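You operate a simulated robot arm through the tools that you are given. There is no shell and no other tool.

Carry out the task below with a simulated two-armed robot. There is one attempt and no reset: what you move stays moved.

TASK
Cap the water tank, start the pump unit and open the ballast knob until the cloudy water clears.
Fine: tank cap on before the red switch; shut the ballast knob again; leave the pipe link alone. Where these are worked on the way, their far stop is far enough and under half their travel is too little: ballast knob.

Only the result counts: the job must be done as asked and must still hold three seconds after the hand-in. Knocking over, shifting, dropping, spilling or breaking anything else fails it. A push-on lid holds only when it is set on centred and level and pressed home; a screw cap is set on level and turned clockwise until tight.

THE ROBOT
Two 7-joint arms with two-finger grippers on one trunk that stands fixed in place. Base frame: the origin is at the foot of the trunk, x ahead of it, y to its left, z up. Readings come in mm, degrees, newtons and seconds.
The left shoulder is at [60, 123, 870], the right one opposite. With the tool pointing down near the work surface each hand reaches from about 340 to 800 mm from the base axis, measured 20 degrees to its own side. Payload 1.47 kg a hand.
The TCP of each hand is the grasp point between the finger pads, 16 mm short of the fingertips. In the tool frame z runs along the fingers and y along their closing line. The gripper opens to 87 mm; its body begins 55 mm behind the TCP.
Orientation is told as [roll, pitch, yaw] about the base's x, y, z axes, in that order, counted from this pose: with the fingers straight down and closing along the base's y, the tool's x points along the base's -x, its y along +y and its z along -z.

THE INTERFACE
- The arms move only by the tool play_rows. It takes "left_deltas", "right_deltas" or both (then of equal length, played together; a hand with none holds still); each is a list of rows, each an object (a shift or turn left out is 0, a gripper value left out holds the last) with "hand": the finger opening in mm, from 0 to 87; "travel": the shift along the tool's x, y, z in mm, a list of three; "rotation": the turn, a rotation vector about the tool's x, y, z in degrees, a list of three. In form: [{"hand": hand, "travel": [x, y, z], "rotation": [ax, ay, az]}, ...]. A call has 1 to 20 rows; each row shifts and turns the commanded pose from where the row before left it, along the tool's axes as they then stand. A row lasts 0.2 s, in which the tool goes at most 50 mm and 8.6 degrees; a call with a longer step from one row to the next is refused whole, and so is a gripper value outside its range. Where a pose cannot be reached the arm comes as near as it can. A force on the tool above 40 N (or 10 N above the force at the start of the call, whichever is more), or a blocked arm, ends the call early, and 0.2 s more pass. The fingers move at their own pace (about 153 mm/s each) and stop on an object; they squeeze with about 28 N. The grip force told is the motor's: it shows also when the fingers shut on nothing. Time passes only in rows, and 0.2 s behind the last, so rows that do not move let the fingers close. The reply holds the time, the measured pose of the TCP, the force on the tool along the base axes, the opening and the grip force, in the units named above and with some noise, with the torque about the TCP (base axes, N m) and any sound that the robot's microphone picked up, and new pictures: "pictures" is both (left out), scene, wrist or none (wrist: the cameras of the hands that moved).
- Cameras (640 x 400 px; columns grow to the right, rows downward): "scene" is now at [87.7, 5.4, 1426.2]; the picture's right is [0.06, -1.00, 0.00], its down [-0.75, -0.05, -0.65] and it looks along [0.65, 0.04, -0.76] (base axes); focal length 316 px, centre (320, 200). "left" rides on the left gripper at [73, -12, -90] in its tool frame; the picture's right is [0.16, 0.99, 0.00], its down [-0.72, 0.12, -0.68] and it looks along [-0.67, 0.11, 0.73] (tool axes); focal length 247 px, centre (320, 200). "right" rides on the right gripper at [73, 12, -90] in its tool frame; the picture's right is [-0.16, 0.99, 0.00], its down [-0.72, -0.12, -0.68] and it looks along [-0.67, -0.11, 0.73] (tool axes); focal length 247 px, centre (320, 200).
- raise_lower(by): moves the trunk up (or, below 0, down) by that many mm; the arms and the scene camera ride with it, the base frame stays. It gives what a move gives, with no picture.
- pan_tilt(pan, tilt): turns the head with the scene camera to pan (to the left, within 120 degrees either way) and tilt (down, from -29 to 69), counted from straight ahead of the robot. It gives what a move gives, and a new picture of the scene camera.
- probe_pixels(camera, pixels): there is no depth. For up to 12 entries [column, row, z] of the newest picture of that camera ("zoom" is the newest enlarged one), the place [x, y] in the base frame at which the ray of that pixel passes the height z, good to about 3 mm. The clock stands still meanwhile.
- inspect(camera, box): a new picture of the part [left, top, right, bottom] of that camera's present view, enlarged. The clock stands still meanwhile.
- close_job(): hands the job in; it is judged then, once.

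Open the grippers and draw the arms clear of the work before you hand the job in, unless the task says otherwise.

The tools are called after "Emit:" as name(argument=value, ...) on one line, values as JSON. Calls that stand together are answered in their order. play_rows: Moves the arms, as the interface text tells. Its arguments: {"type":"object","properties":{"left_deltas":{"type":"array","items":{"type":"object","properties":{"hand":{"type":"number"},"travel":{"type":"array","items":{"type":"number"}},"rotation":{"type":"array","items":{"type":"number"}}}}},"right_deltas":{"type":"array","items":{"type":"object","properties":{"hand":{"type":"number"},"travel":{"type":"array","items":{"type":"number"}},"rotation":{"type":"array","items":{"type":"number"}}}}},"pictures":{"type":"string","enum":["both","scene","wrist","none"]}},"required":[]} The other tools are called the same way: raise_lower (by) moves the trunk up or down; pan_tilt (pan, tilt) turns the head that bears the scene camera; probe_pixels (camera, pixels) gives the place at which the rays of pixels pass given heights; inspect (camera, box) takes an enlarged picture of a part of a camera's view; close_job () hands the job in.

At the start:

```text
t: 0.0
left_position: [547.8, 284.5, 933.6]
left_tool_rot: [0.0, 0.0, 0.1]
left_contact_force: [0.2, -0.5, 0.0]
left_ft_torque: [-0.02, 0.0, 0.02]
left_gripper_width: 86.8
left_finger_force: 0.0
right_position: [545.9, -232.0, 991.5]
right_tool_rot: [0.0, 0.0, 0.0]
right_contact_force: [0.8, 0.6, 0.9]
right_ft_torque: [-0.01, -0.03, 0.0]
right_gripper_width: 87.1
right_finger_force: 0.1
trunk travel left (down, up): [-25.0, 205.0]
head pan, tilt (commanded): [3.7, 49.1]
```

scene: 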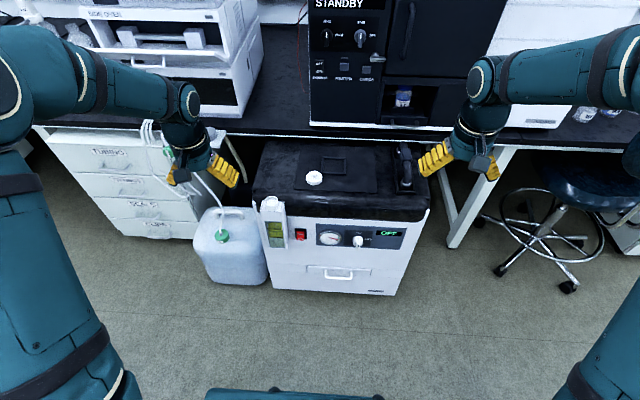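
right: 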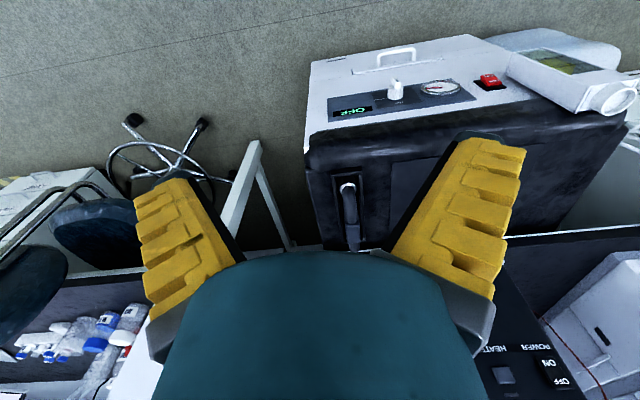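
left: 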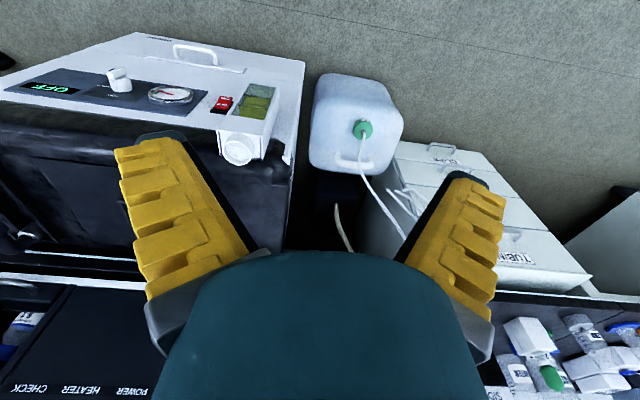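

I'll take enlarged views of the pump unit in the scene, around columns 190–440 and rows 120–300.

Emit:
inspect(camera="scene", box=[240, 130, 440, 255])

Emit:
inspect(camera="left", box=[60, 40, 320, 200])

Emit:
inspect(camera="right", box=[300, 30, 640, 240])

```text
3.20 times, centred on (340, 192) of scene
```

zoom: 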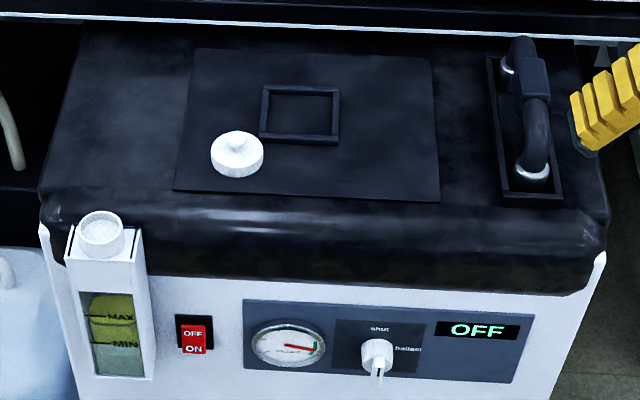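

```text
2.46 times, centred on (190, 120) of left
```

zoom: 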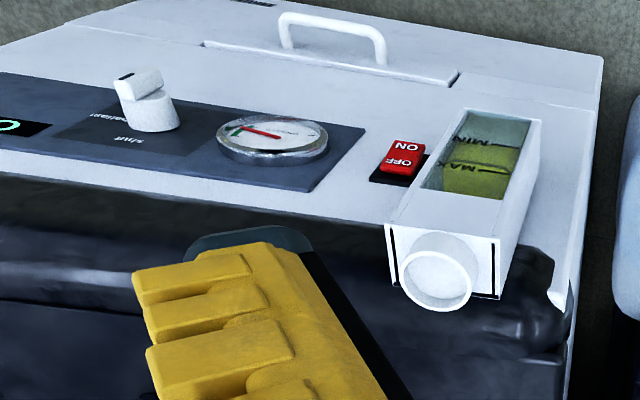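

```text
1.88 times, centred on (470, 135) of right
```

zoom: 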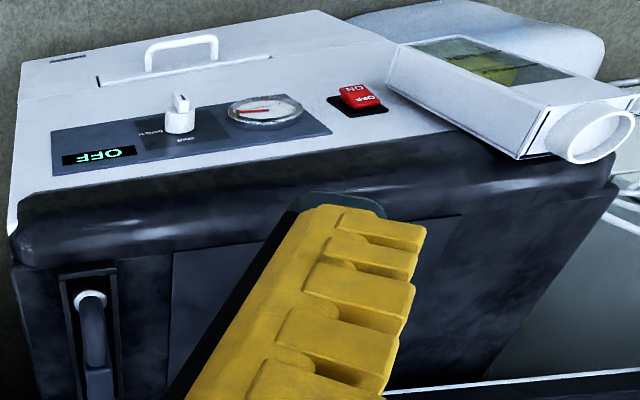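

I'll triangulate the heights: red switch at scene (300,234), left (222,103) and right (487,80), and the tank neck at scene (271,203) and left (238,150).

Emit:
probe_pixels(camera="scene", pixels=[[300, 234, 500], [300, 234, 600], [300, 234, 700], [271, 203, 600], [271, 203, 700], [271, 203, 800], [314, 178, 600], [314, 178, 700], [314, 178, 800], [358, 241, 600], [358, 241, 700], [397, 232, 600]])

Emit:
probe_pixels(camera="left", pixels=[[222, 103, 500], [222, 103, 600], [222, 103, 700], [238, 150, 600], [238, 150, 700], [238, 150, 800], [122, 82, 600], [122, 82, 700], [50, 88, 600], [50, 88, 700]])

Emit:
probe_pixels(camera="right", pixels=[[487, 80, 500], [487, 80, 600], [487, 80, 700], [618, 97, 600], [618, 97, 700], [618, 97, 800], [396, 88, 600], [396, 88, 700], [351, 111, 600], [351, 111, 700]])

```text
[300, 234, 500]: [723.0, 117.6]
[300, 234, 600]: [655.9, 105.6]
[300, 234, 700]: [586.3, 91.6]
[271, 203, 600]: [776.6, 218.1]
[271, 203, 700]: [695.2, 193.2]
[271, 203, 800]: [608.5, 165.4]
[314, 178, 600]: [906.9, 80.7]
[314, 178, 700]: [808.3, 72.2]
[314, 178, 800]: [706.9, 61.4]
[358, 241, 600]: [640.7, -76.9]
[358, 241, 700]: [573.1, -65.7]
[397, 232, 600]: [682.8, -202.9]
```

```text
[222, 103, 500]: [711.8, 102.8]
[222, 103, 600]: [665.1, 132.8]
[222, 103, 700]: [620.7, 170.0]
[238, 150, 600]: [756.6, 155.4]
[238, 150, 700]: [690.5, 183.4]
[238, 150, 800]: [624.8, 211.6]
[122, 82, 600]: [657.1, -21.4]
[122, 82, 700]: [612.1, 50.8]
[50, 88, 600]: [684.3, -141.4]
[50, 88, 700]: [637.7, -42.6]
```

```text
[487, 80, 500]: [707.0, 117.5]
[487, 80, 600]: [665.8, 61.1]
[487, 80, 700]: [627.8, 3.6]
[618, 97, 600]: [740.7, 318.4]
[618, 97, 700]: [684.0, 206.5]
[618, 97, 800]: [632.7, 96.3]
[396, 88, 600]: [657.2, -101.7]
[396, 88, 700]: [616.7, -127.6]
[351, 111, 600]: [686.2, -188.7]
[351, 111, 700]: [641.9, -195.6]
```

The switch lies near (700,112,530) and the tank neck near (692,190,695). I'll zoom tightly on the cap, the neck and the knob to find their types.

Emit:
inspect(camera="scene", box=[290, 160, 338, 190])

Emit:
inspect(camera="scene", box=[250, 190, 314, 250])

Emit:
inspect(camera="scene", box=[312, 220, 408, 260])

```text
13.33 times, centred on (314, 175) of scene
```

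zoom: 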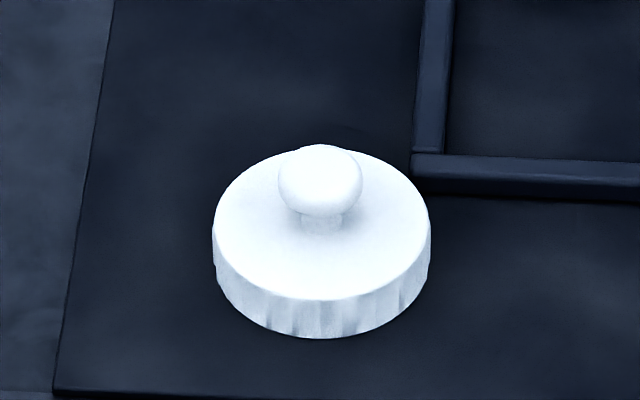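

```text
6.67 times, centred on (282, 220) of scene
```

zoom: 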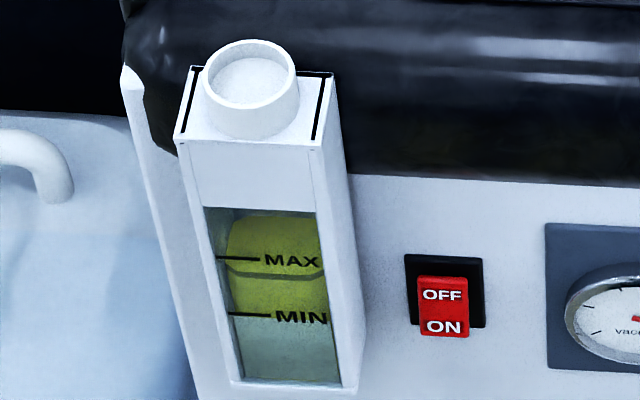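

```text
6.67 times, centred on (360, 240) of scene
```

zoom: 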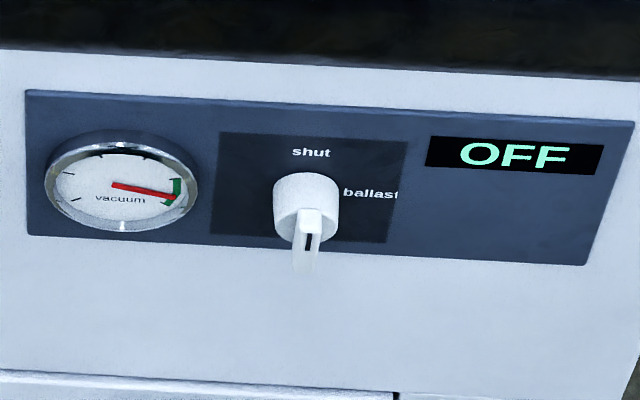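

The cap is a disc with a knob on top, about 54 mm wide, and the neck is a plain ring about 42 mm wide. I'll move the left hand over to look at the cap and neck up close from its wrist camera.

Emit:
play_rows(left_deltas=[{"travel": [-10, -42, 6]}, {"travel": [-10, -42, 6]}, {"travel": [-10, -42, 6]}, {"travel": [-10, -42, 6]}, {"travel": [-10, -42, 6]}, {"travel": [0, 0, 0]}])

```text
t: 1.4
left_position: [598.8, 74.1, 902.8]
left_tool_rot: [0.0, -0.1, 0.1]
left_contact_force: [-0.2, 0.4, 0.1]
left_ft_torque: [0.01, 0.0, -0.01]
left_gripper_width: 87.0
left_finger_force: 0.1
right_position: [546.5, -230.9, 990.7]
right_tool_rot: [0.0, 0.0, 0.0]
right_contact_force: [-0.3, 0.4, -0.5]
right_ft_torque: [-0.01, 0.03, -0.01]
right_gripper_width: 87.0
right_finger_force: 0.1
trunk travel left (down, up): [-25.0, 205.0]
head pan, tilt (commanded): [3.7, 49.1]
```

scene: 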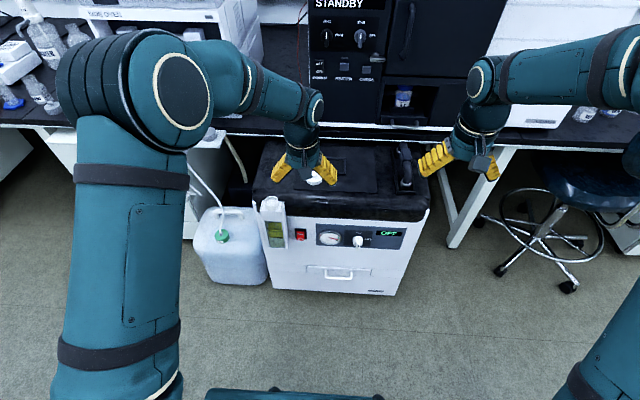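
left: 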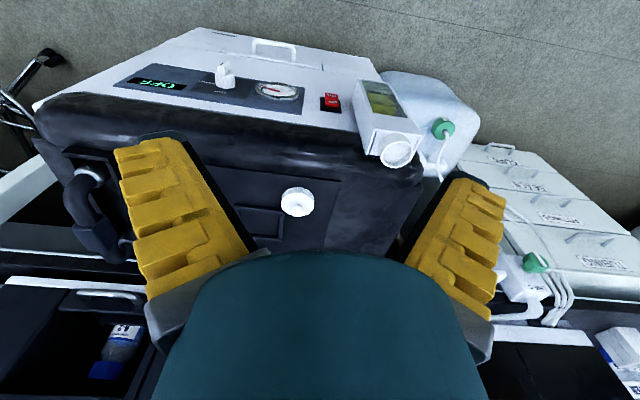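

The cap shows at left px (297,201), the neck at (396,155) and the knob at (226,76). I'll probe these against the scene rays to triangulate.

Emit:
probe_pixels(camera="left", pixels=[[297, 201, 650], [297, 201, 680], [297, 201, 710], [396, 155, 680], [396, 155, 700], [332, 101, 520], [332, 101, 550], [226, 74, 520], [226, 74, 550], [80, 175, 680], [160, 83, 550]])

Emit:
inspect(camera="left", box=[180, 50, 440, 230])

Emit:
inspect(camera="left", box=[260, 180, 330, 230])

Emit:
inspect(camera="left", box=[190, 50, 270, 100])

Emit:
inspect(camera="left", box=[340, 120, 430, 180])

```text
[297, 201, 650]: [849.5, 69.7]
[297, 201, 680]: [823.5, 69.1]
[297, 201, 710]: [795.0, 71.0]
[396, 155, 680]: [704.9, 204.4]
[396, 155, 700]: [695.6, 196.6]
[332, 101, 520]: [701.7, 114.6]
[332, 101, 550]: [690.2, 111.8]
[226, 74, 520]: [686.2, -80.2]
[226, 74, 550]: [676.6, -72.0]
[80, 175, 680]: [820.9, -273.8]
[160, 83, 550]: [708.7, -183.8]
```

```text
2.22 times, centred on (310, 140) of left
```

zoom: 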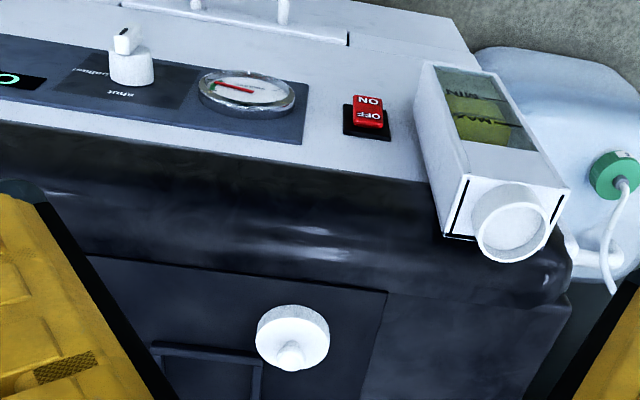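

```text
8.00 times, centred on (295, 205) of left
```

zoom: 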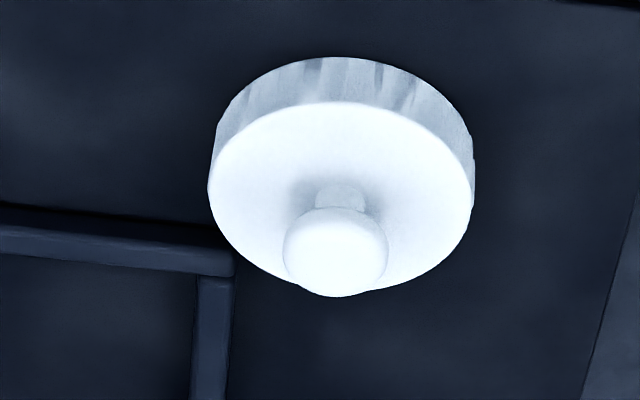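

```text
8.00 times, centred on (230, 75) of left
```

zoom: 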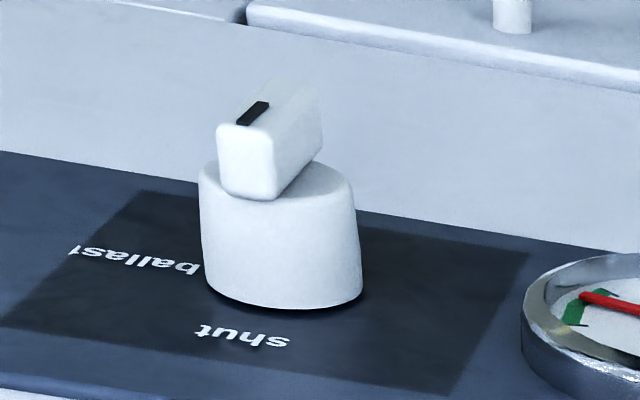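

```text
6.67 times, centred on (385, 150) of left
```

zoom: 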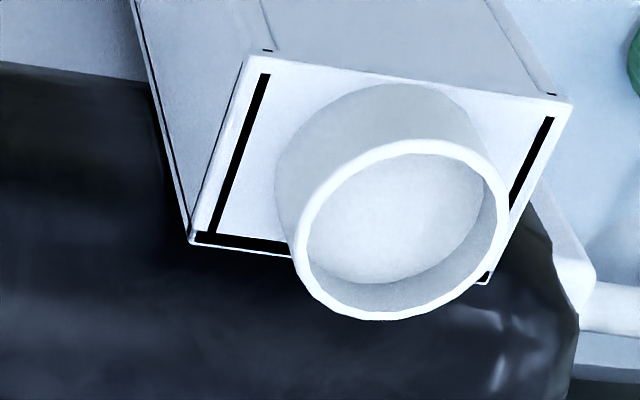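

The cap's disc-top center is at scene (314.2,176.9) and left (297.5,205), and the rim center is at scene (271.4,201.3) and left (397.4,154.5). The knob bar's mark points to "shut". I'll probe these refined pixels at two heights each.

Emit:
probe_pixels(camera="scene", pixels=[[314.2, 176.9, 660], [314.2, 176.9, 700], [314.0, 173.1, 680], [314.0, 173.1, 720], [271.4, 201.3, 680], [271.4, 201.3, 720], [358, 246, 520], [358, 246, 560], [397, 233, 540], [397, 233, 580]])

Emit:
probe_pixels(camera="left", pixels=[[297.5, 205, 660], [297.5, 205, 700], [296.9, 211.3, 680], [296.9, 211.3, 720], [397.4, 154.5, 680], [397.4, 154.5, 720], [221.5, 64.1, 520], [221.5, 64.1, 560], [160, 84, 540], [160, 84, 580]])

```text
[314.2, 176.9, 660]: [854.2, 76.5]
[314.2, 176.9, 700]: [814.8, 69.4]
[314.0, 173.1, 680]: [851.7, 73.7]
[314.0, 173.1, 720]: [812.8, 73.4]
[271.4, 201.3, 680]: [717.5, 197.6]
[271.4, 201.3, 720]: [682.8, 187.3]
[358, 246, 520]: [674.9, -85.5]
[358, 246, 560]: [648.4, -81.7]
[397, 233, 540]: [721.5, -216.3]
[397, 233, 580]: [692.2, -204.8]
```

```text
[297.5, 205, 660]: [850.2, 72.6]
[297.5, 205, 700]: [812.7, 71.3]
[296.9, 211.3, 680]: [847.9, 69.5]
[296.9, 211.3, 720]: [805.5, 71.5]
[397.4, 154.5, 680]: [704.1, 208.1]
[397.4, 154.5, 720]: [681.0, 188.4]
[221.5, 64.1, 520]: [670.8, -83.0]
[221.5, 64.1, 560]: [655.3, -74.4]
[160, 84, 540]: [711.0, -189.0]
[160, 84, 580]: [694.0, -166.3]
```

The neck rim is near (684,189,717). For the cap, the two rays run nearly parallel, so I'll move the left hand further ahead to get a steeper view.

Emit:
play_rows(left_deltas=[{"travel": [-40, 0, 10]}, {"travel": [-40, 0, 10]}, {"travel": [-40, 0, 10]}, {"travel": [-20, 0, 10]}, {"travel": [0, 0, 0]}], pictures="wrist")

```text
t: 2.6
left_position: [738.7, 74.8, 862.7]
left_tool_rot: [0.0, 0.0, -0.1]
left_contact_force: [0.8, -0.1, -0.4]
left_ft_torque: [-0.05, 0.03, -0.04]
left_gripper_width: 87.1
left_finger_force: 0.0
right_position: [547.9, -231.5, 990.4]
right_tool_rot: [0.1, -0.1, 0.0]
right_contact_force: [-0.2, 0.1, 0.2]
right_ft_torque: [0.01, -0.01, 0.02]
right_gripper_width: 87.0
right_finger_force: 0.0
trunk travel left (down, up): [-25.0, 205.0]
head pan, tilt (commanded): [3.7, 49.1]
```

left: 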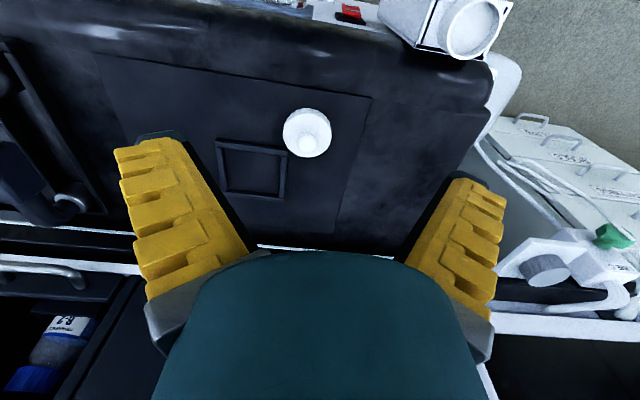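

The hand reached x=739, and the cap now sits at (307,131). I'll zoom in on it.

Emit:
inspect(camera="left", box=[268, 100, 348, 165])

Emit:
inspect(camera="left", box=[370, 0, 530, 100])

```text
6.15 times, centred on (308, 132) of left
```

zoom: 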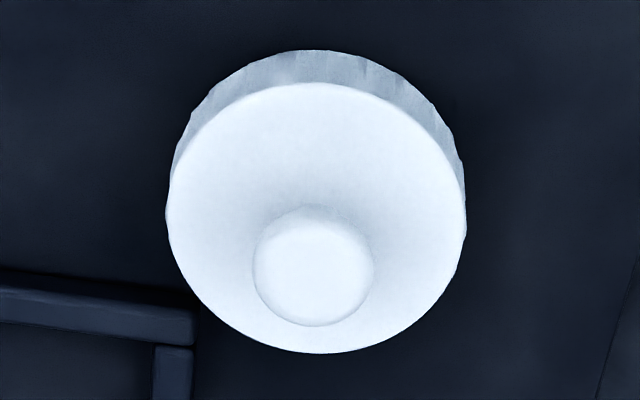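

```text
4.00 times, centred on (450, 50) of left
```

zoom: 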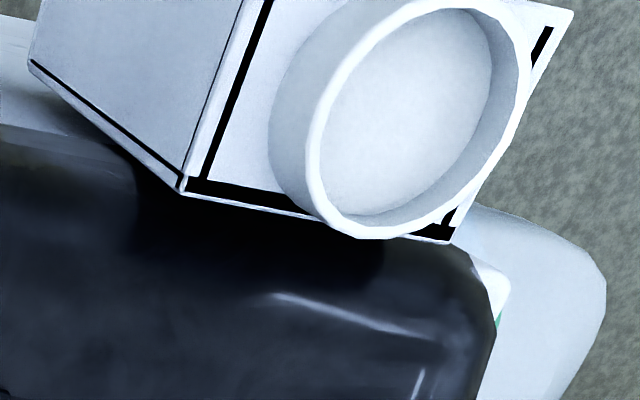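

Disc-top center is at (307.3,134.9), knob at (306.9,143.1) and neck rim center at (475,28.8). I'll probe these.

Emit:
probe_pixels(camera="left", pixels=[[307.3, 134.9, 640], [307.3, 134.9, 660], [307.3, 134.9, 680], [307.3, 134.9, 700], [306.9, 143.1, 680], [306.9, 143.1, 700], [306.9, 143.1, 720], [475, 28.8, 700], [475, 28.8, 720], [283, 134, 690], [332, 134, 690]])

```text
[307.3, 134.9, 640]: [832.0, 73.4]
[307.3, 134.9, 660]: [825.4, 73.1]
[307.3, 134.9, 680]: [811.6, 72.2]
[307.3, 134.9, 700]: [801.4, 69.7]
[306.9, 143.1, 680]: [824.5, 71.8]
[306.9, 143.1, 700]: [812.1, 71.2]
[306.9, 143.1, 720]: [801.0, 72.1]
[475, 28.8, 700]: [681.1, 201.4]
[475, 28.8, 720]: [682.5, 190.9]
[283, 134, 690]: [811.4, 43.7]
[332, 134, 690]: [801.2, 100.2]
```

The rays intersect at about disc top (788,71,727), knob around z=741 and neck rim (682,189,720). Before lowering, I'll check where the bench edge behind the unit lies: scene (330,131), left (300,249).

Emit:
probe_pixels(camera="left", pixels=[[300, 249, 700], [300, 249, 750], [300, 249, 800], [300, 249, 850], [560, 340, 800], [560, 340, 850]])

Emit:
probe_pixels(camera="scene", pixels=[[250, 128, 700], [250, 128, 750], [250, 128, 800], [250, 128, 850], [345, 131, 750], [345, 131, 800], [345, 131, 850]])

Emit:
inspect(camera="scene", box=[230, 100, 430, 225])

```text
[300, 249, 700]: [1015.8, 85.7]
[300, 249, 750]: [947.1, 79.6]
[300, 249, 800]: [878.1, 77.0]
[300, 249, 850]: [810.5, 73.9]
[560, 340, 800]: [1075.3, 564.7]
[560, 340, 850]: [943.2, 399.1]
```

```text
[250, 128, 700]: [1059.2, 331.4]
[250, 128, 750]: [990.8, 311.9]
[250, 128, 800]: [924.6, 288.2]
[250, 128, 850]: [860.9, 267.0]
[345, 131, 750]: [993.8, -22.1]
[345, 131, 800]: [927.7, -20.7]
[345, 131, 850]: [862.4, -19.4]
```

```text
3.20 times, centred on (330, 162) of scene
```

zoom: 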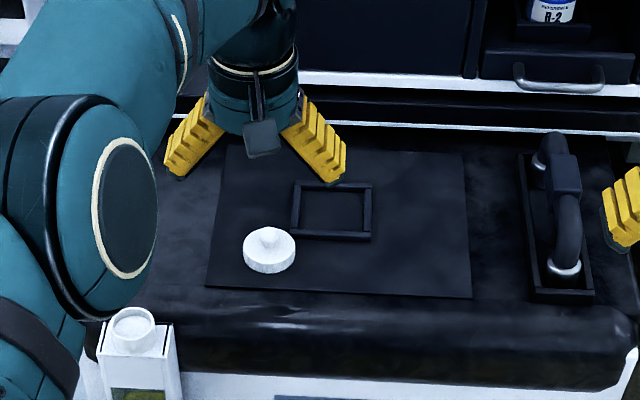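

The bench edge is well behind, at x of roughly 880–930. I'll lower over the cap to about (780,72,800) and check alignment.

Emit:
play_rows(left_deltas=[{"travel": [-14, -1, 21]}, {"travel": [-14, -1, 21]}, {"travel": [-14, -1, 21]}, {"travel": [0, 0, 0]}], pictures="wrist")

```text
t: 3.6
left_position: [751.7, 72.1, 802.6]
left_tool_rot: [0.1, 0.3, -0.1]
left_contact_force: [-0.4, 0.6, 0.7]
left_ft_torque: [-0.03, 0.03, -0.01]
left_gripper_width: 87.1
left_finger_force: 0.1
left hand out of reach, approached as far as the arm can: row 2, 3
right_position: [546.2, -230.2, 991.8]
right_tool_rot: [0.0, 0.0, 0.0]
right_contact_force: [0.5, 0.1, 1.0]
right_ft_torque: [-0.02, -0.03, -0.01]
right_gripper_width: 87.0
right_finger_force: 0.0
trunk travel left (down, up): [-25.0, 205.0]
head pan, tilt (commanded): [3.7, 49.1]
```

left: 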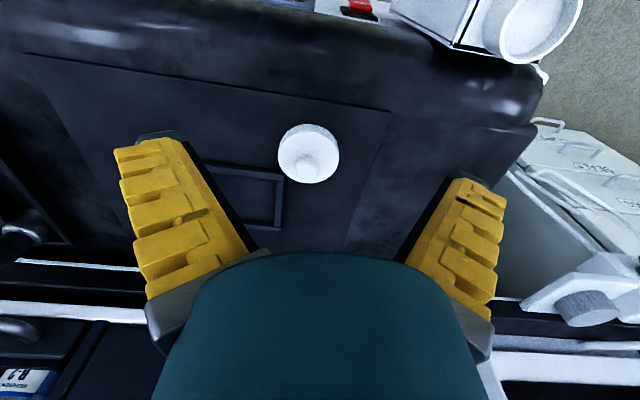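

At z=802 the arm stopped at x=752, so the cap at x≈788 is just out of reach. I'll raise the trunk to put the shoulder higher and test again.

Emit:
raise_lower(by=80)

```text
t: 4.8
left_position: [752.3, 72.5, 881.2]
left_tool_rot: [0.0, 0.2, -0.1]
left_contact_force: [-0.1, -0.7, -0.2]
left_ft_torque: [-0.01, 0.02, 0.01]
left_gripper_width: 87.0
left_finger_force: 0.1
right_position: [546.8, -230.7, 1071.2]
right_tool_rot: [0.0, 0.0, 0.0]
right_contact_force: [0.6, 0.0, 0.5]
right_ft_torque: [-0.07, 0.0, 0.0]
right_gripper_width: 87.1
right_finger_force: 0.2
trunk travel left (down, up): [-105.0, 125.0]
head pan, tilt (commanded): [3.7, 49.1]
```

The trunk is up 80 mm. I'll push the hand forward by 30 mm at this height and then down by 60, to see which way the reach changes.

Emit:
play_rows(left_deltas=[{"travel": [0, 0, 20]}, {"travel": [0, 0, 30]}, {"travel": [0, 0, 30]}, {"travel": [-15, 0, 0]}, {"travel": [-15, 0, 0]}, {"travel": [0, 0, 0]}], pictures="wrist")

```text
t: 6.2
left_position: [746.1, 74.5, 803.1]
left_tool_rot: [0.0, 0.1, 0.0]
left_contact_force: [1.0, 0.4, -0.3]
left_ft_torque: [-0.05, 0.04, -0.02]
left_gripper_width: 87.0
left_finger_force: 0.0
left hand out of reach, approached as far as the arm can: row 3, 4, 5
right_position: [546.6, -231.4, 1071.3]
right_tool_rot: [-0.1, -0.1, 0.0]
right_contact_force: [1.0, -0.9, -0.2]
right_ft_torque: [-0.01, -0.01, -0.01]
right_gripper_width: 86.8
right_finger_force: 0.1
trunk travel left (down, up): [-105.0, 125.0]
head pan, tilt (commanded): [3.7, 49.1]
```

left: 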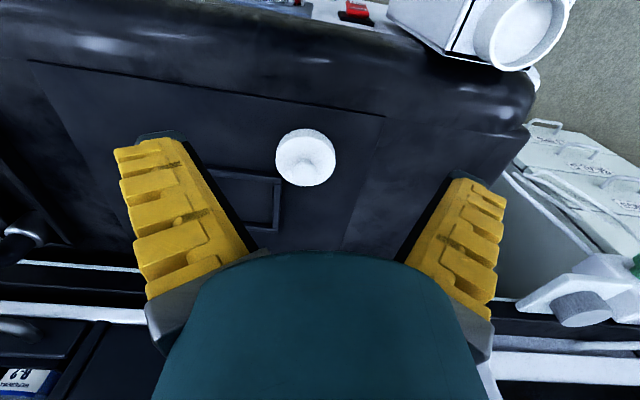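

With the trunk raised, reach was no better (746 mm), so height is not the issue. Tilting the fingers forward should extend the reach, so I'll pull up a little and pitch the tool -20°.

Emit:
play_rows(left_deltas=[{"travel": [0, 0, -20]}, {"rotation": [0, -7, 0]}, {"rotation": [0, -7, 0]}, {"rotation": [0, -6, 0]}, {"travel": [0, 0, 0]}], pictures="wrist")

```text
t: 7.4
left_position: [808.2, 64.2, 814.8]
left_tool_rot: [0.1, -19.9, 0.0]
left_contact_force: [0.2, 0.2, 0.1]
left_ft_torque: [-0.04, 0.03, 0.03]
left_gripper_width: 87.0
left_finger_force: 0.0
left hand out of reach, approached as far as the arm can: row 2, 3, 4
right_position: [547.8, -231.3, 1072.4]
right_tool_rot: [0.0, -0.1, -0.1]
right_contact_force: [-0.1, 0.4, -0.3]
right_ft_torque: [0.03, 0.01, -0.01]
right_gripper_width: 87.1
right_finger_force: 0.1
trunk travel left (down, up): [-105.0, 125.0]
head pan, tilt (commanded): [3.7, 49.1]
```

left: 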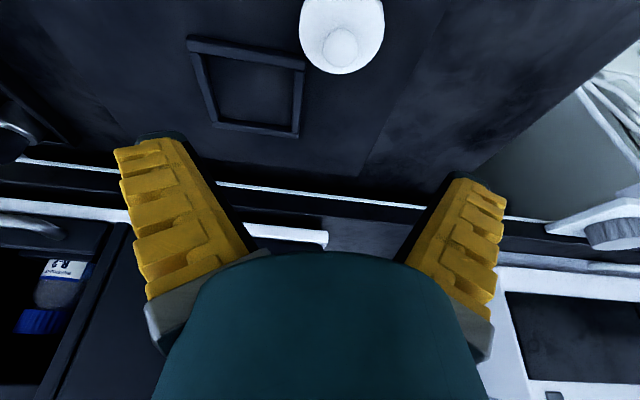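

At pitch -20° the hand reached x=808. The cap now appears at (341,35), so I'll zoom in and triangulate again from this new angle.

Emit:
inspect(camera="left", box=[281, 0, 401, 75])

```text
5.33 times, centred on (341, 38) of left
```

zoom: 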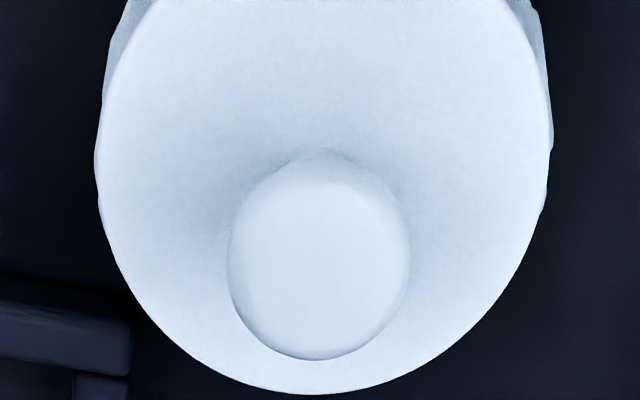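

I'll draw back to about (775,71,800) at the same tilt so the cap comes fully into view.

Emit:
play_rows(left_deltas=[{"travel": [20.5, 0, 3.2]}, {"travel": [20.5, 0, 3.2]}, {"travel": [0, 0, 0]}], pictures="wrist")

Emit:
inspect(camera="left", box=[271, 30, 391, 105])

```text
t: 8.2
left_position: [802.0, 60.1, 787.9]
left_tool_rot: [0.0, -19.8, -0.1]
left_contact_force: [0.1, 1.0, 0.0]
left_ft_torque: [0.07, 0.02, -0.01]
left_gripper_width: 87.0
left_finger_force: 0.1
left hand out of reach, approached as far as the arm can: row 1, 2
right_position: [546.0, -231.3, 1071.7]
right_tool_rot: [0.0, 0.0, 0.1]
right_contact_force: [0.4, 1.0, -0.2]
right_ft_torque: [0.03, 0.0, 0.0]
right_gripper_width: 87.2
right_finger_force: 0.1
trunk travel left (down, up): [-105.0, 125.0]
head pan, tilt (commanded): [3.7, 49.1]
```

left: 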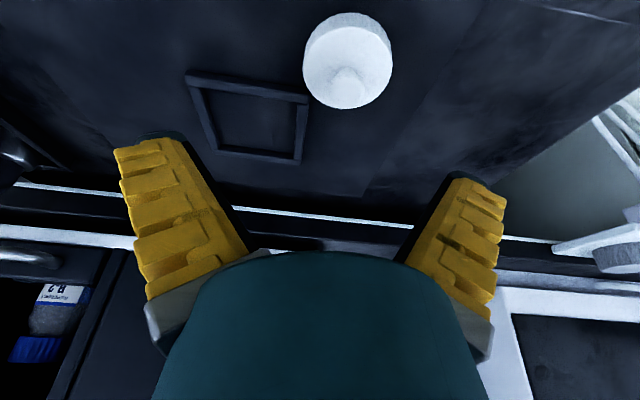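

```text
5.33 times, centred on (331, 68) of left
```

zoom: 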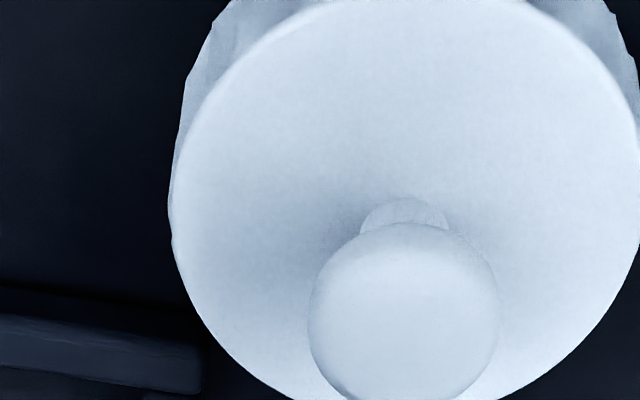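

The report still says out of reach, though I commanded it back to about x=774. I'll pull further back by 40 mm and let it settle to see where the commanded pose really is.

Emit:
play_rows(left_deltas=[{"travel": [19, 0, -7]}, {"travel": [19, 0, -7]}, {"travel": [0, 0, 0]}, {"travel": [0, 0, 0]}], pictures="wrist")

```text
t: 9.2
left_position: [802.1, 55.3, 786.7]
left_tool_rot: [0.0, -19.9, 0.0]
left_contact_force: [0.2, 0.4, 0.2]
left_ft_torque: [-0.03, -0.02, -0.02]
left_gripper_width: 87.2
left_finger_force: 0.0
left hand out of reach, approached as far as the arm can: row 1, 2
right_position: [546.8, -231.2, 1071.4]
right_tool_rot: [0.0, 0.2, 0.1]
right_contact_force: [-0.7, -0.9, -0.1]
right_ft_torque: [0.02, 0.01, 0.03]
right_gripper_width: 86.9
right_finger_force: 0.1
trunk travel left (down, up): [-105.0, 125.0]
head pan, tilt (commanded): [3.7, 49.1]
```

left: 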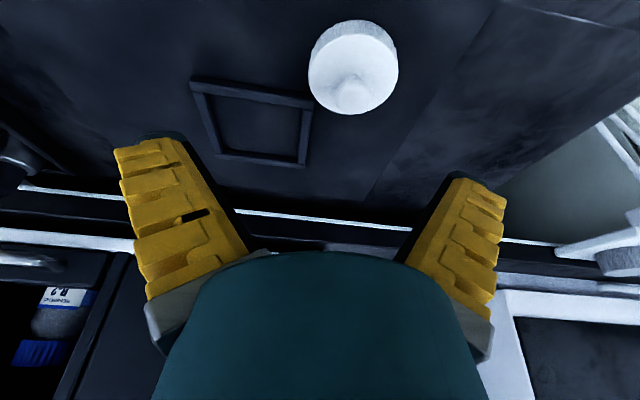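

The hand did not move in x, so the arm seems stuck on a joint limit. I'll retreat up and back by about 60 mm to free it.

Emit:
play_rows(left_deltas=[{"travel": [18, 5, -38]}, {"travel": [18, 5, -38]}, {"travel": [0, 0, 0]}, {"travel": [0, 0, 0]}], pictures="scene")

```text
t: 10.2
left_position: [807.6, 50.9, 835.8]
left_tool_rot: [0.0, -19.8, -0.2]
left_contact_force: [0.1, -0.3, -0.5]
left_ft_torque: [-0.02, 0.0, -0.03]
left_gripper_width: 87.1
left_finger_force: 0.0
left hand out of reach, approached as far as the arm can: row 1, 2
right_position: [546.7, -230.6, 1071.4]
right_tool_rot: [0.0, -0.1, 0.0]
right_contact_force: [-0.2, 0.1, -1.0]
right_ft_torque: [0.03, 0.0, 0.01]
right_gripper_width: 86.9
right_finger_force: 0.1
trunk travel left (down, up): [-105.0, 125.0]
head pan, tilt (commanded): [3.7, 49.1]
```

scene: 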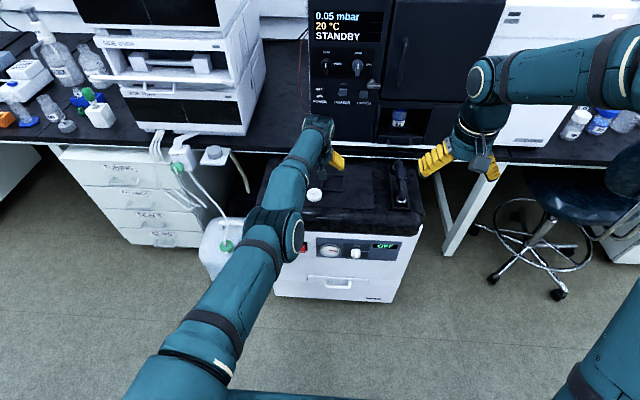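

The arm is fully stretched, so radial pull-back stalls at that singular pose. I'll command a bigger retreat upward and backward with settling rows so the elbow can bend again.

Emit:
play_rows(left_deltas=[{"travel": [34, 10, -24]}, {"travel": [34, 10, -24]}, {"travel": [34, 10, -24]}, {"travel": [34, 0, -24]}, {"travel": [0, 0, 0]}, {"travel": [0, 0, 0]}, {"travel": [0, 0, 0]}], pictures="scene")

```text
t: 11.8
left_position: [776.0, 58.3, 859.4]
left_tool_rot: [0.0, -19.8, 0.0]
left_contact_force: [0.2, -0.7, -1.0]
left_ft_torque: [0.0, 0.02, 0.01]
left_gripper_width: 87.1
left_finger_force: 0.0
left hand out of reach, approached as far as the arm can: row 1, 2, 3
right_position: [548.3, -231.8, 1069.2]
right_tool_rot: [0.1, 0.2, 0.0]
right_contact_force: [0.9, 0.3, 0.1]
right_ft_torque: [0.03, 0.07, 0.0]
right_gripper_width: 87.0
right_finger_force: 0.0
trunk travel left (down, up): [-105.0, 125.0]
head pan, tilt (commanded): [3.7, 49.1]
```

scene: 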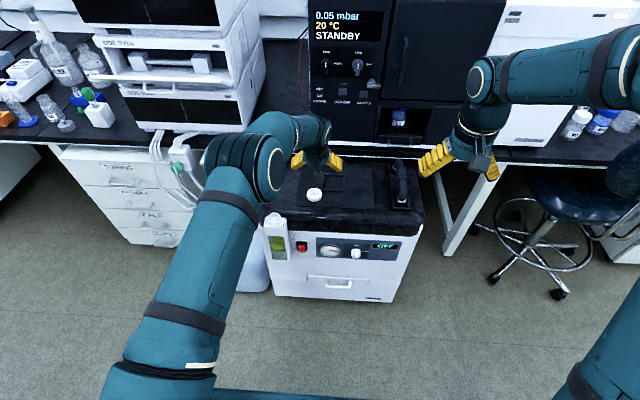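

The elbow is bent again and the hand is at (776,58,859). I'll approach from above to about (768,70,800), staying away from full stretch.

Emit:
play_rows(left_deltas=[{"travel": [12.5, 6, 22]}, {"travel": [12.5, 6, 22]}, {"travel": [0, 0, 0]}, {"travel": [0, 0, 0]}], pictures="wrist")

```text
t: 12.8
left_position: [763.4, 70.5, 811.2]
left_tool_rot: [0.0, -19.9, -0.1]
left_contact_force: [-0.1, -0.1, -0.6]
left_ft_torque: [-0.02, -0.04, 0.02]
left_gripper_width: 86.9
left_finger_force: 0.0
right_position: [546.5, -230.0, 1070.9]
right_tool_rot: [0.0, 0.0, 0.0]
right_contact_force: [0.3, 1.4, 0.4]
right_ft_torque: [-0.03, 0.04, 0.03]
right_gripper_width: 86.9
right_finger_force: 0.1
trunk travel left (down, up): [-105.0, 125.0]
head pan, tilt (commanded): [3.7, 49.1]
```

left: 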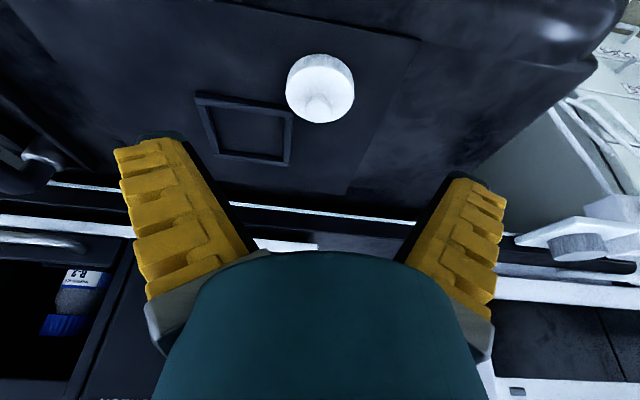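

The hand moves freely now, at (763,70,811). The cap is at (320,88), so I'll zoom in on it.

Emit:
inspect(camera="left", box=[270, 45, 374, 130])

```text
4.71 times, centred on (322, 88) of left
```

zoom: 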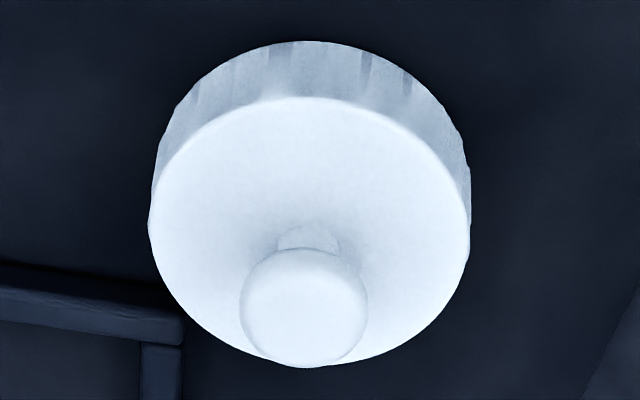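

Disc-top center is at (319.9,94.6) and knob center at (318.6,110.9). I'll probe these.

Emit:
probe_pixels(camera="left", pixels=[[319.9, 94.6, 700], [319.9, 94.6, 720], [319.9, 94.6, 740], [318.6, 110.9, 720], [318.6, 110.9, 740], [318.6, 110.9, 760], [319.5, 54, 700], [319.5, 54, 720], [319.5, 66, 720], [319.5, 66, 740], [288, 94.6, 720], [354, 94.6, 720]])

```text
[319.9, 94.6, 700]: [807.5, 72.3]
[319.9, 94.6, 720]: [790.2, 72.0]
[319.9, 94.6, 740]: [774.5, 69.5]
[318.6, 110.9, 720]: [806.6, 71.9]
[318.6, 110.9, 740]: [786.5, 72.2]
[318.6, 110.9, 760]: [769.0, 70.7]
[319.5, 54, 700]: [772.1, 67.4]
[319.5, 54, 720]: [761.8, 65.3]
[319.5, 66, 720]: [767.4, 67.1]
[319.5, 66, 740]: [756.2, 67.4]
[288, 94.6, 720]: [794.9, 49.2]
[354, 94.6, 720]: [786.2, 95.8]
```

From several views the cap's disc top is about (787,71.5,727) and the lid about z=715. I'll move down over the cap with fingers at 76 mm, to TCP z≈760.

Emit:
play_rows(left_deltas=[{"hand": 76, "travel": [-4, 0.5, 23.3]}, {"travel": [-4, 0.5, 23.3]}, {"travel": [3.4, 0, 9.4]}, {"travel": [0, 0, 0]}, {"travel": [0, 0, 0]}], pictures="wrist")

```text
t: 14.0
left_position: [787.2, 71.0, 759.4]
left_tool_rot: [-0.1, -19.9, 0.0]
left_contact_force: [0.1, -0.2, 0.2]
left_ft_torque: [-0.01, -0.04, 0.04]
left_gripper_width: 78.6
left_finger_force: 1.7
right_position: [546.0, -231.1, 1071.2]
right_tool_rot: [0.0, 0.0, -0.1]
right_contact_force: [-0.5, 0.5, -0.3]
right_ft_torque: [0.04, -0.01, 0.0]
right_gripper_width: 87.1
right_finger_force: 0.0
trunk travel left (down, up): [-105.0, 125.0]
head pan, tilt (commanded): [3.7, 49.1]
```

left: 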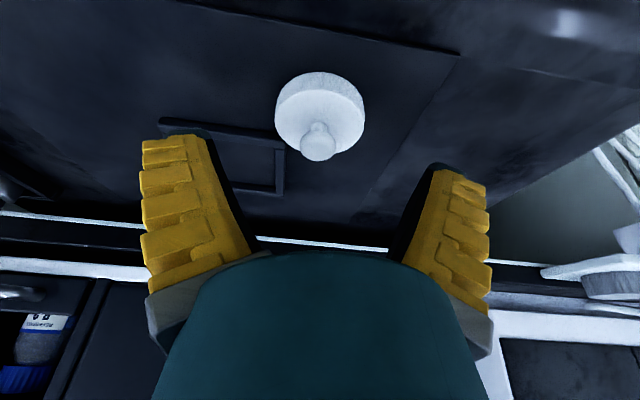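

The cap is centered at column 319 but looks a little closer to the robot than the TCP. I'll zoom in to measure the offset.

Emit:
inspect(camera="left", box=[256, 62, 384, 166])

```text
3.85 times, centred on (320, 114) of left
```

zoom: 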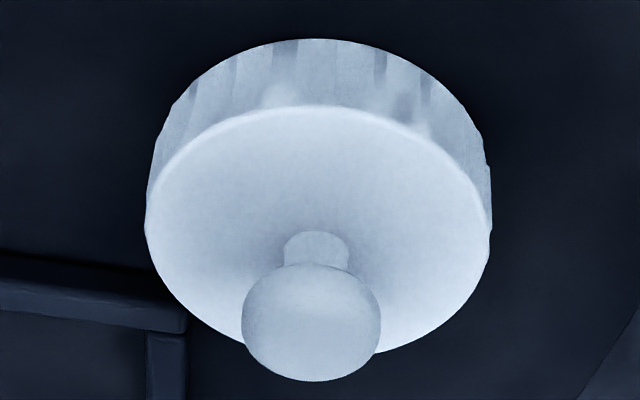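

Disc-top center is at (319.5,122.3) and knob at (317.7,145.7). I'll probe these here.

Emit:
probe_pixels(camera="left", pixels=[[319.5, 122.3, 715], [319.5, 122.3, 725], [319.5, 122.3, 735], [317.7, 145.7, 735], [317.7, 145.7, 745], [275.6, 122.3, 725], [364.2, 122.3, 725], [319.5, 72.5, 715], [319.5, 89.6, 727]])

```text
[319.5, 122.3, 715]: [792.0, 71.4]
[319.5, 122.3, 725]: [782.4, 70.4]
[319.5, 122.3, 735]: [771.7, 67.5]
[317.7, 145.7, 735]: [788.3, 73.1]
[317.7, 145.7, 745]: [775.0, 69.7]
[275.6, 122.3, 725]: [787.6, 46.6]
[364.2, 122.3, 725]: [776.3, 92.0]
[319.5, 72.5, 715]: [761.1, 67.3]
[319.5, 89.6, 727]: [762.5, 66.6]
```

I want to know whether the raised square frame would get in the way of the fingers. Its nearest corner is at (285.5,141), so I'll probe it and the frame's edge.

Emit:
probe_pixels(camera="left", pixels=[[285.5, 141, 700], [285.5, 141, 712], [162, 122, 700], [162, 122, 712], [285, 192, 700], [285, 192, 712], [458, 54, 700], [458, 54, 712]])

Emit:
probe_pixels(camera="scene", pixels=[[314, 197, 700]])

Emit:
inspect(camera="scene", box=[262, 150, 422, 250])

```text
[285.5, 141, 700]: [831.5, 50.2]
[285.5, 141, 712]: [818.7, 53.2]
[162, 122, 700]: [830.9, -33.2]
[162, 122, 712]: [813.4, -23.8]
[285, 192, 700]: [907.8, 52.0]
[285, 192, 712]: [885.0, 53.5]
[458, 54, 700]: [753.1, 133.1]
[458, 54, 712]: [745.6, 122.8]
```

```text
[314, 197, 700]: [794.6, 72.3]
```

```text
4.00 times, centred on (342, 200) of scene
```

zoom: 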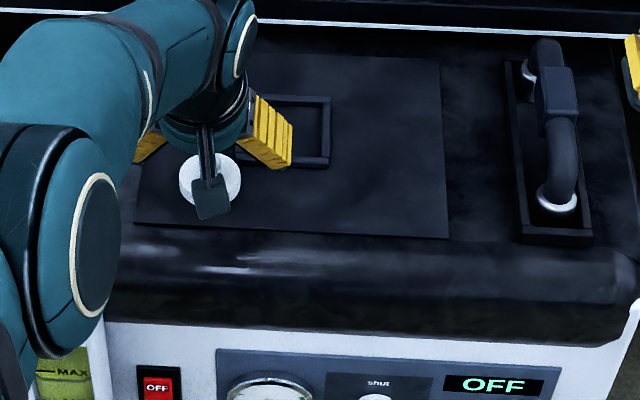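

Since the trunk rose, the scene camera gives a new ray to the cap at about (314.4,194.5). I'll probe it for z.

Emit:
probe_pixels(camera="scene", pixels=[[314.4, 194.5, 700], [314.4, 194.5, 712], [314.4, 194.5, 725]])

Emit:
inspect(camera="scene", box=[294, 180, 342, 210])

```text
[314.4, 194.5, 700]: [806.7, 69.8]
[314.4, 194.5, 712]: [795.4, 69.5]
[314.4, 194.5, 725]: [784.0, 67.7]
```

```text
13.33 times, centred on (318, 195) of scene
```

zoom: 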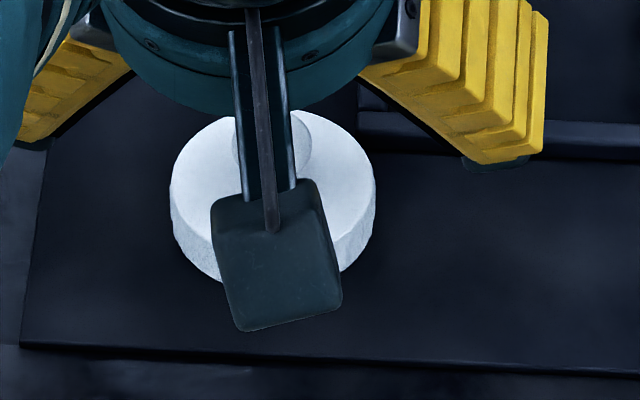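

Combined rays put the cap on the line x≈793-0.86·(z-719), so I need the height by touch. I'll descend beside the disc in small steps, watching the force.

Emit:
play_rows(left_deltas=[{"travel": [0.2, 0.5, 9.2]}, {"travel": [0.2, 0, 9.2]}, {"travel": [0, 0, 0]}, {"travel": [0, 0, 0]}], pictures="wrist")

```text
t: 15.0
left_position: [793.0, 71.6, 741.8]
left_tool_rot: [-0.1, -20.0, -0.1]
left_contact_force: [-1.3, 0.3, -0.5]
left_ft_torque: [-0.02, 0.01, -0.01]
left_gripper_width: 78.3
left_finger_force: 1.6
right_position: [547.1, -231.1, 1070.6]
right_tool_rot: [0.0, 0.0, -0.1]
right_contact_force: [-0.8, 0.0, 0.0]
right_ft_torque: [-0.02, 0.01, 0.02]
right_gripper_width: 87.1
right_finger_force: 0.1
trunk travel left (down, up): [-105.0, 125.0]
head pan, tilt (commanded): [3.7, 49.1]
```

left: 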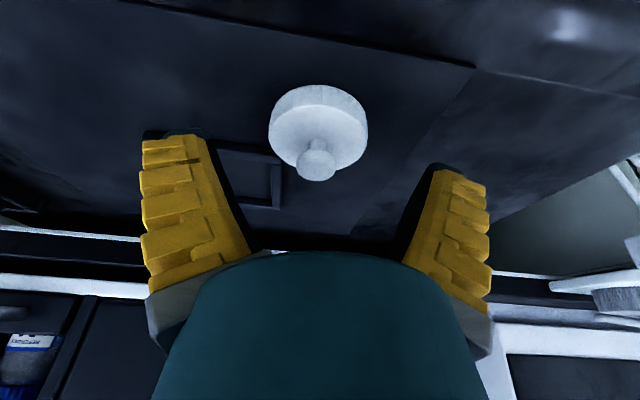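

There is no contact yet at z=742, and the knob is at (316,163). I'll step down 8 mm more.

Emit:
play_rows(left_deltas=[{"travel": [1.37, 0, 3.76]}, {"travel": [1.37, 0, 3.76]}, {"travel": [0, 0, 0]}], pictures="none")

```text
t: 15.8
left_position: [792.6, 72.4, 734.1]
left_tool_rot: [0.0, -20.0, -0.1]
left_contact_force: [0.2, 1.0, 0.2]
left_ft_torque: [-0.01, -0.01, 0.02]
left_gripper_width: 78.4
left_finger_force: 1.4
right_position: [547.8, -231.4, 1071.6]
right_tool_rot: [-0.1, 0.0, 0.0]
right_contact_force: [-0.1, 0.2, 0.5]
right_ft_torque: [-0.03, 0.0, -0.01]
right_gripper_width: 87.1
right_finger_force: 0.0
trunk travel left (down, up): [-105.0, 125.0]
head pan, tilt (commanded): [3.7, 49.1]
```

Still no contact force at z=734. Another 6 mm down in 3 mm rows.

Emit:
play_rows(left_deltas=[{"travel": [1.03, 0, 2.82]}, {"travel": [1.03, 0, 2.82]}, {"travel": [0, 0, 0]}], pictures="wrist")

```text
t: 16.6
left_position: [792.2, 73.3, 727.1]
left_tool_rot: [0.0, -20.0, 0.0]
left_contact_force: [-0.8, -0.2, -0.5]
left_ft_torque: [-0.02, -0.01, 0.05]
left_gripper_width: 78.6
left_finger_force: 1.8
right_position: [546.8, -231.0, 1070.8]
right_tool_rot: [0.0, 0.0, 0.0]
right_contact_force: [-0.9, 0.7, 0.0]
right_ft_torque: [0.02, -0.01, 0.01]
right_gripper_width: 87.1
right_finger_force: 0.0
trunk travel left (down, up): [-105.0, 125.0]
head pan, tilt (commanded): [3.7, 49.1]
```

left: 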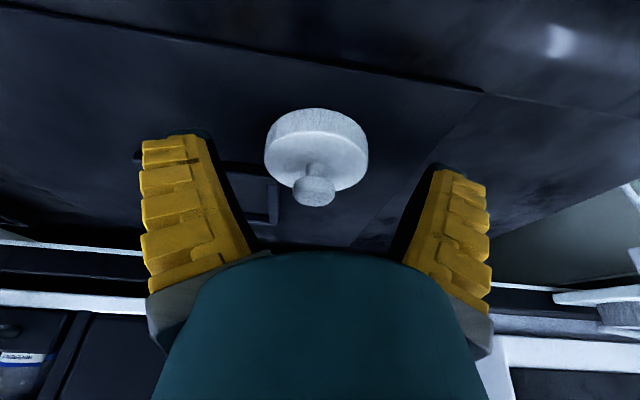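

There is no contact yet at TCP z=727. I'll zoom in here for a fresh estimate of the cap.

Emit:
inspect(camera="left", box=[246, 95, 390, 215])

```text
3.33 times, centred on (318, 155) of left
```

zoom: 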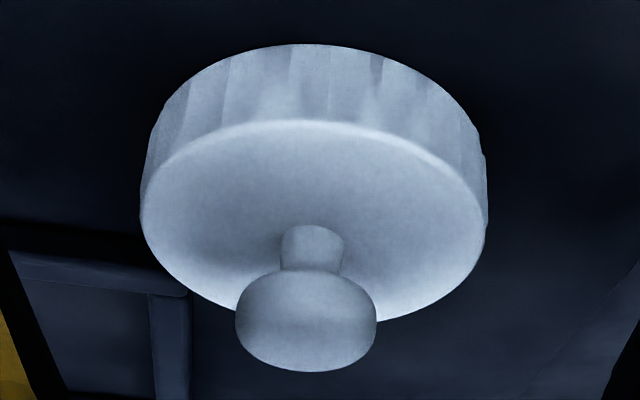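

Disc-top center is at (315.6,161.3) and knob at (313.8,191). I'll probe both.

Emit:
probe_pixels(camera="left", pixels=[[315.6, 161.3, 700], [315.6, 161.3, 710], [315.6, 161.3, 720], [313.8, 191, 710], [313.8, 191, 720], [313.8, 191, 730], [317, 108.2, 690], [317, 108.2, 700], [317, 131, 705], [317, 131, 715]])

```text
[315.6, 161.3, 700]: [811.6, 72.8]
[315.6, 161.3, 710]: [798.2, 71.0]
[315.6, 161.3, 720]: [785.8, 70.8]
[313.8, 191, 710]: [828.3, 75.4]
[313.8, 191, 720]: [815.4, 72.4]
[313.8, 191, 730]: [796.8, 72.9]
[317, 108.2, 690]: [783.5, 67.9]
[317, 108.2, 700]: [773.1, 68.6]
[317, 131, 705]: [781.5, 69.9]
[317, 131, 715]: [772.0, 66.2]
```

The wrist views agree on disc top ≈ (796,72,712), diameter about 52 mm, lid near z=700. I'll keep stepping down 3 mm per row, watching for contact.

Emit:
play_rows(left_deltas=[{"travel": [1.03, -0.5, 2.82]}, {"travel": [0.7, -0.5, 1.88]}, {"travel": [0, 0, 0]}], pictures="none")

```text
t: 17.4
left_position: [791.1, 70.8, 722.8]
left_tool_rot: [0.0, -20.0, -0.1]
left_contact_force: [-0.4, 0.6, -0.6]
left_ft_torque: [0.01, 0.01, 0.01]
left_gripper_width: 78.4
left_finger_force: 2.0
right_position: [547.1, -230.8, 1071.1]
right_tool_rot: [0.0, 0.0, 0.0]
right_contact_force: [-0.7, -0.1, -0.8]
right_ft_torque: [0.05, -0.01, -0.01]
right_gripper_width: 87.2
right_finger_force: 0.1
trunk travel left (down, up): [-105.0, 125.0]
head pan, tilt (commanded): [3.7, 49.1]
```

No contact yet at z=722.8. I'll continue with two more 2 mm steps.

Emit:
play_rows(left_deltas=[{"travel": [0.7, 0, 1.88]}, {"travel": [0, 0, 0]}, {"travel": [0.7, 0, 1.88]}, {"travel": [0, 0, 0]}], pictures="wrist")

```text
t: 18.4
left_position: [790.2, 71.7, 718.1]
left_tool_rot: [0.0, -19.9, 0.1]
left_contact_force: [0.9, 0.2, -0.4]
left_ft_torque: [-0.02, -0.03, 0.02]
left_gripper_width: 78.6
left_finger_force: 1.2
right_position: [545.6, -230.3, 1071.5]
right_tool_rot: [0.1, 0.0, -0.1]
right_contact_force: [0.9, -0.2, -0.2]
right_ft_torque: [-0.01, 0.0, 0.02]
right_gripper_width: 87.0
right_finger_force: 0.0
trunk travel left (down, up): [-105.0, 125.0]
head pan, tilt (commanded): [3.7, 49.1]
```

left: 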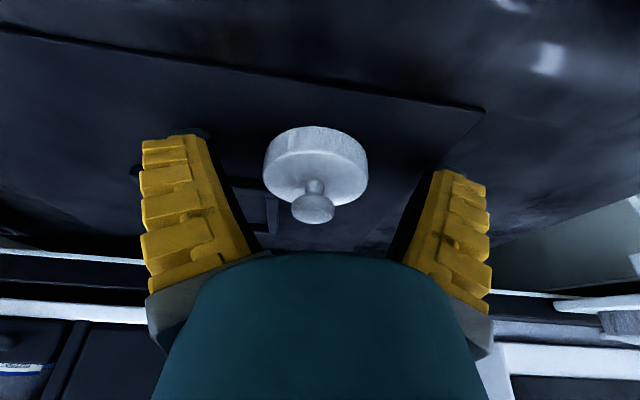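

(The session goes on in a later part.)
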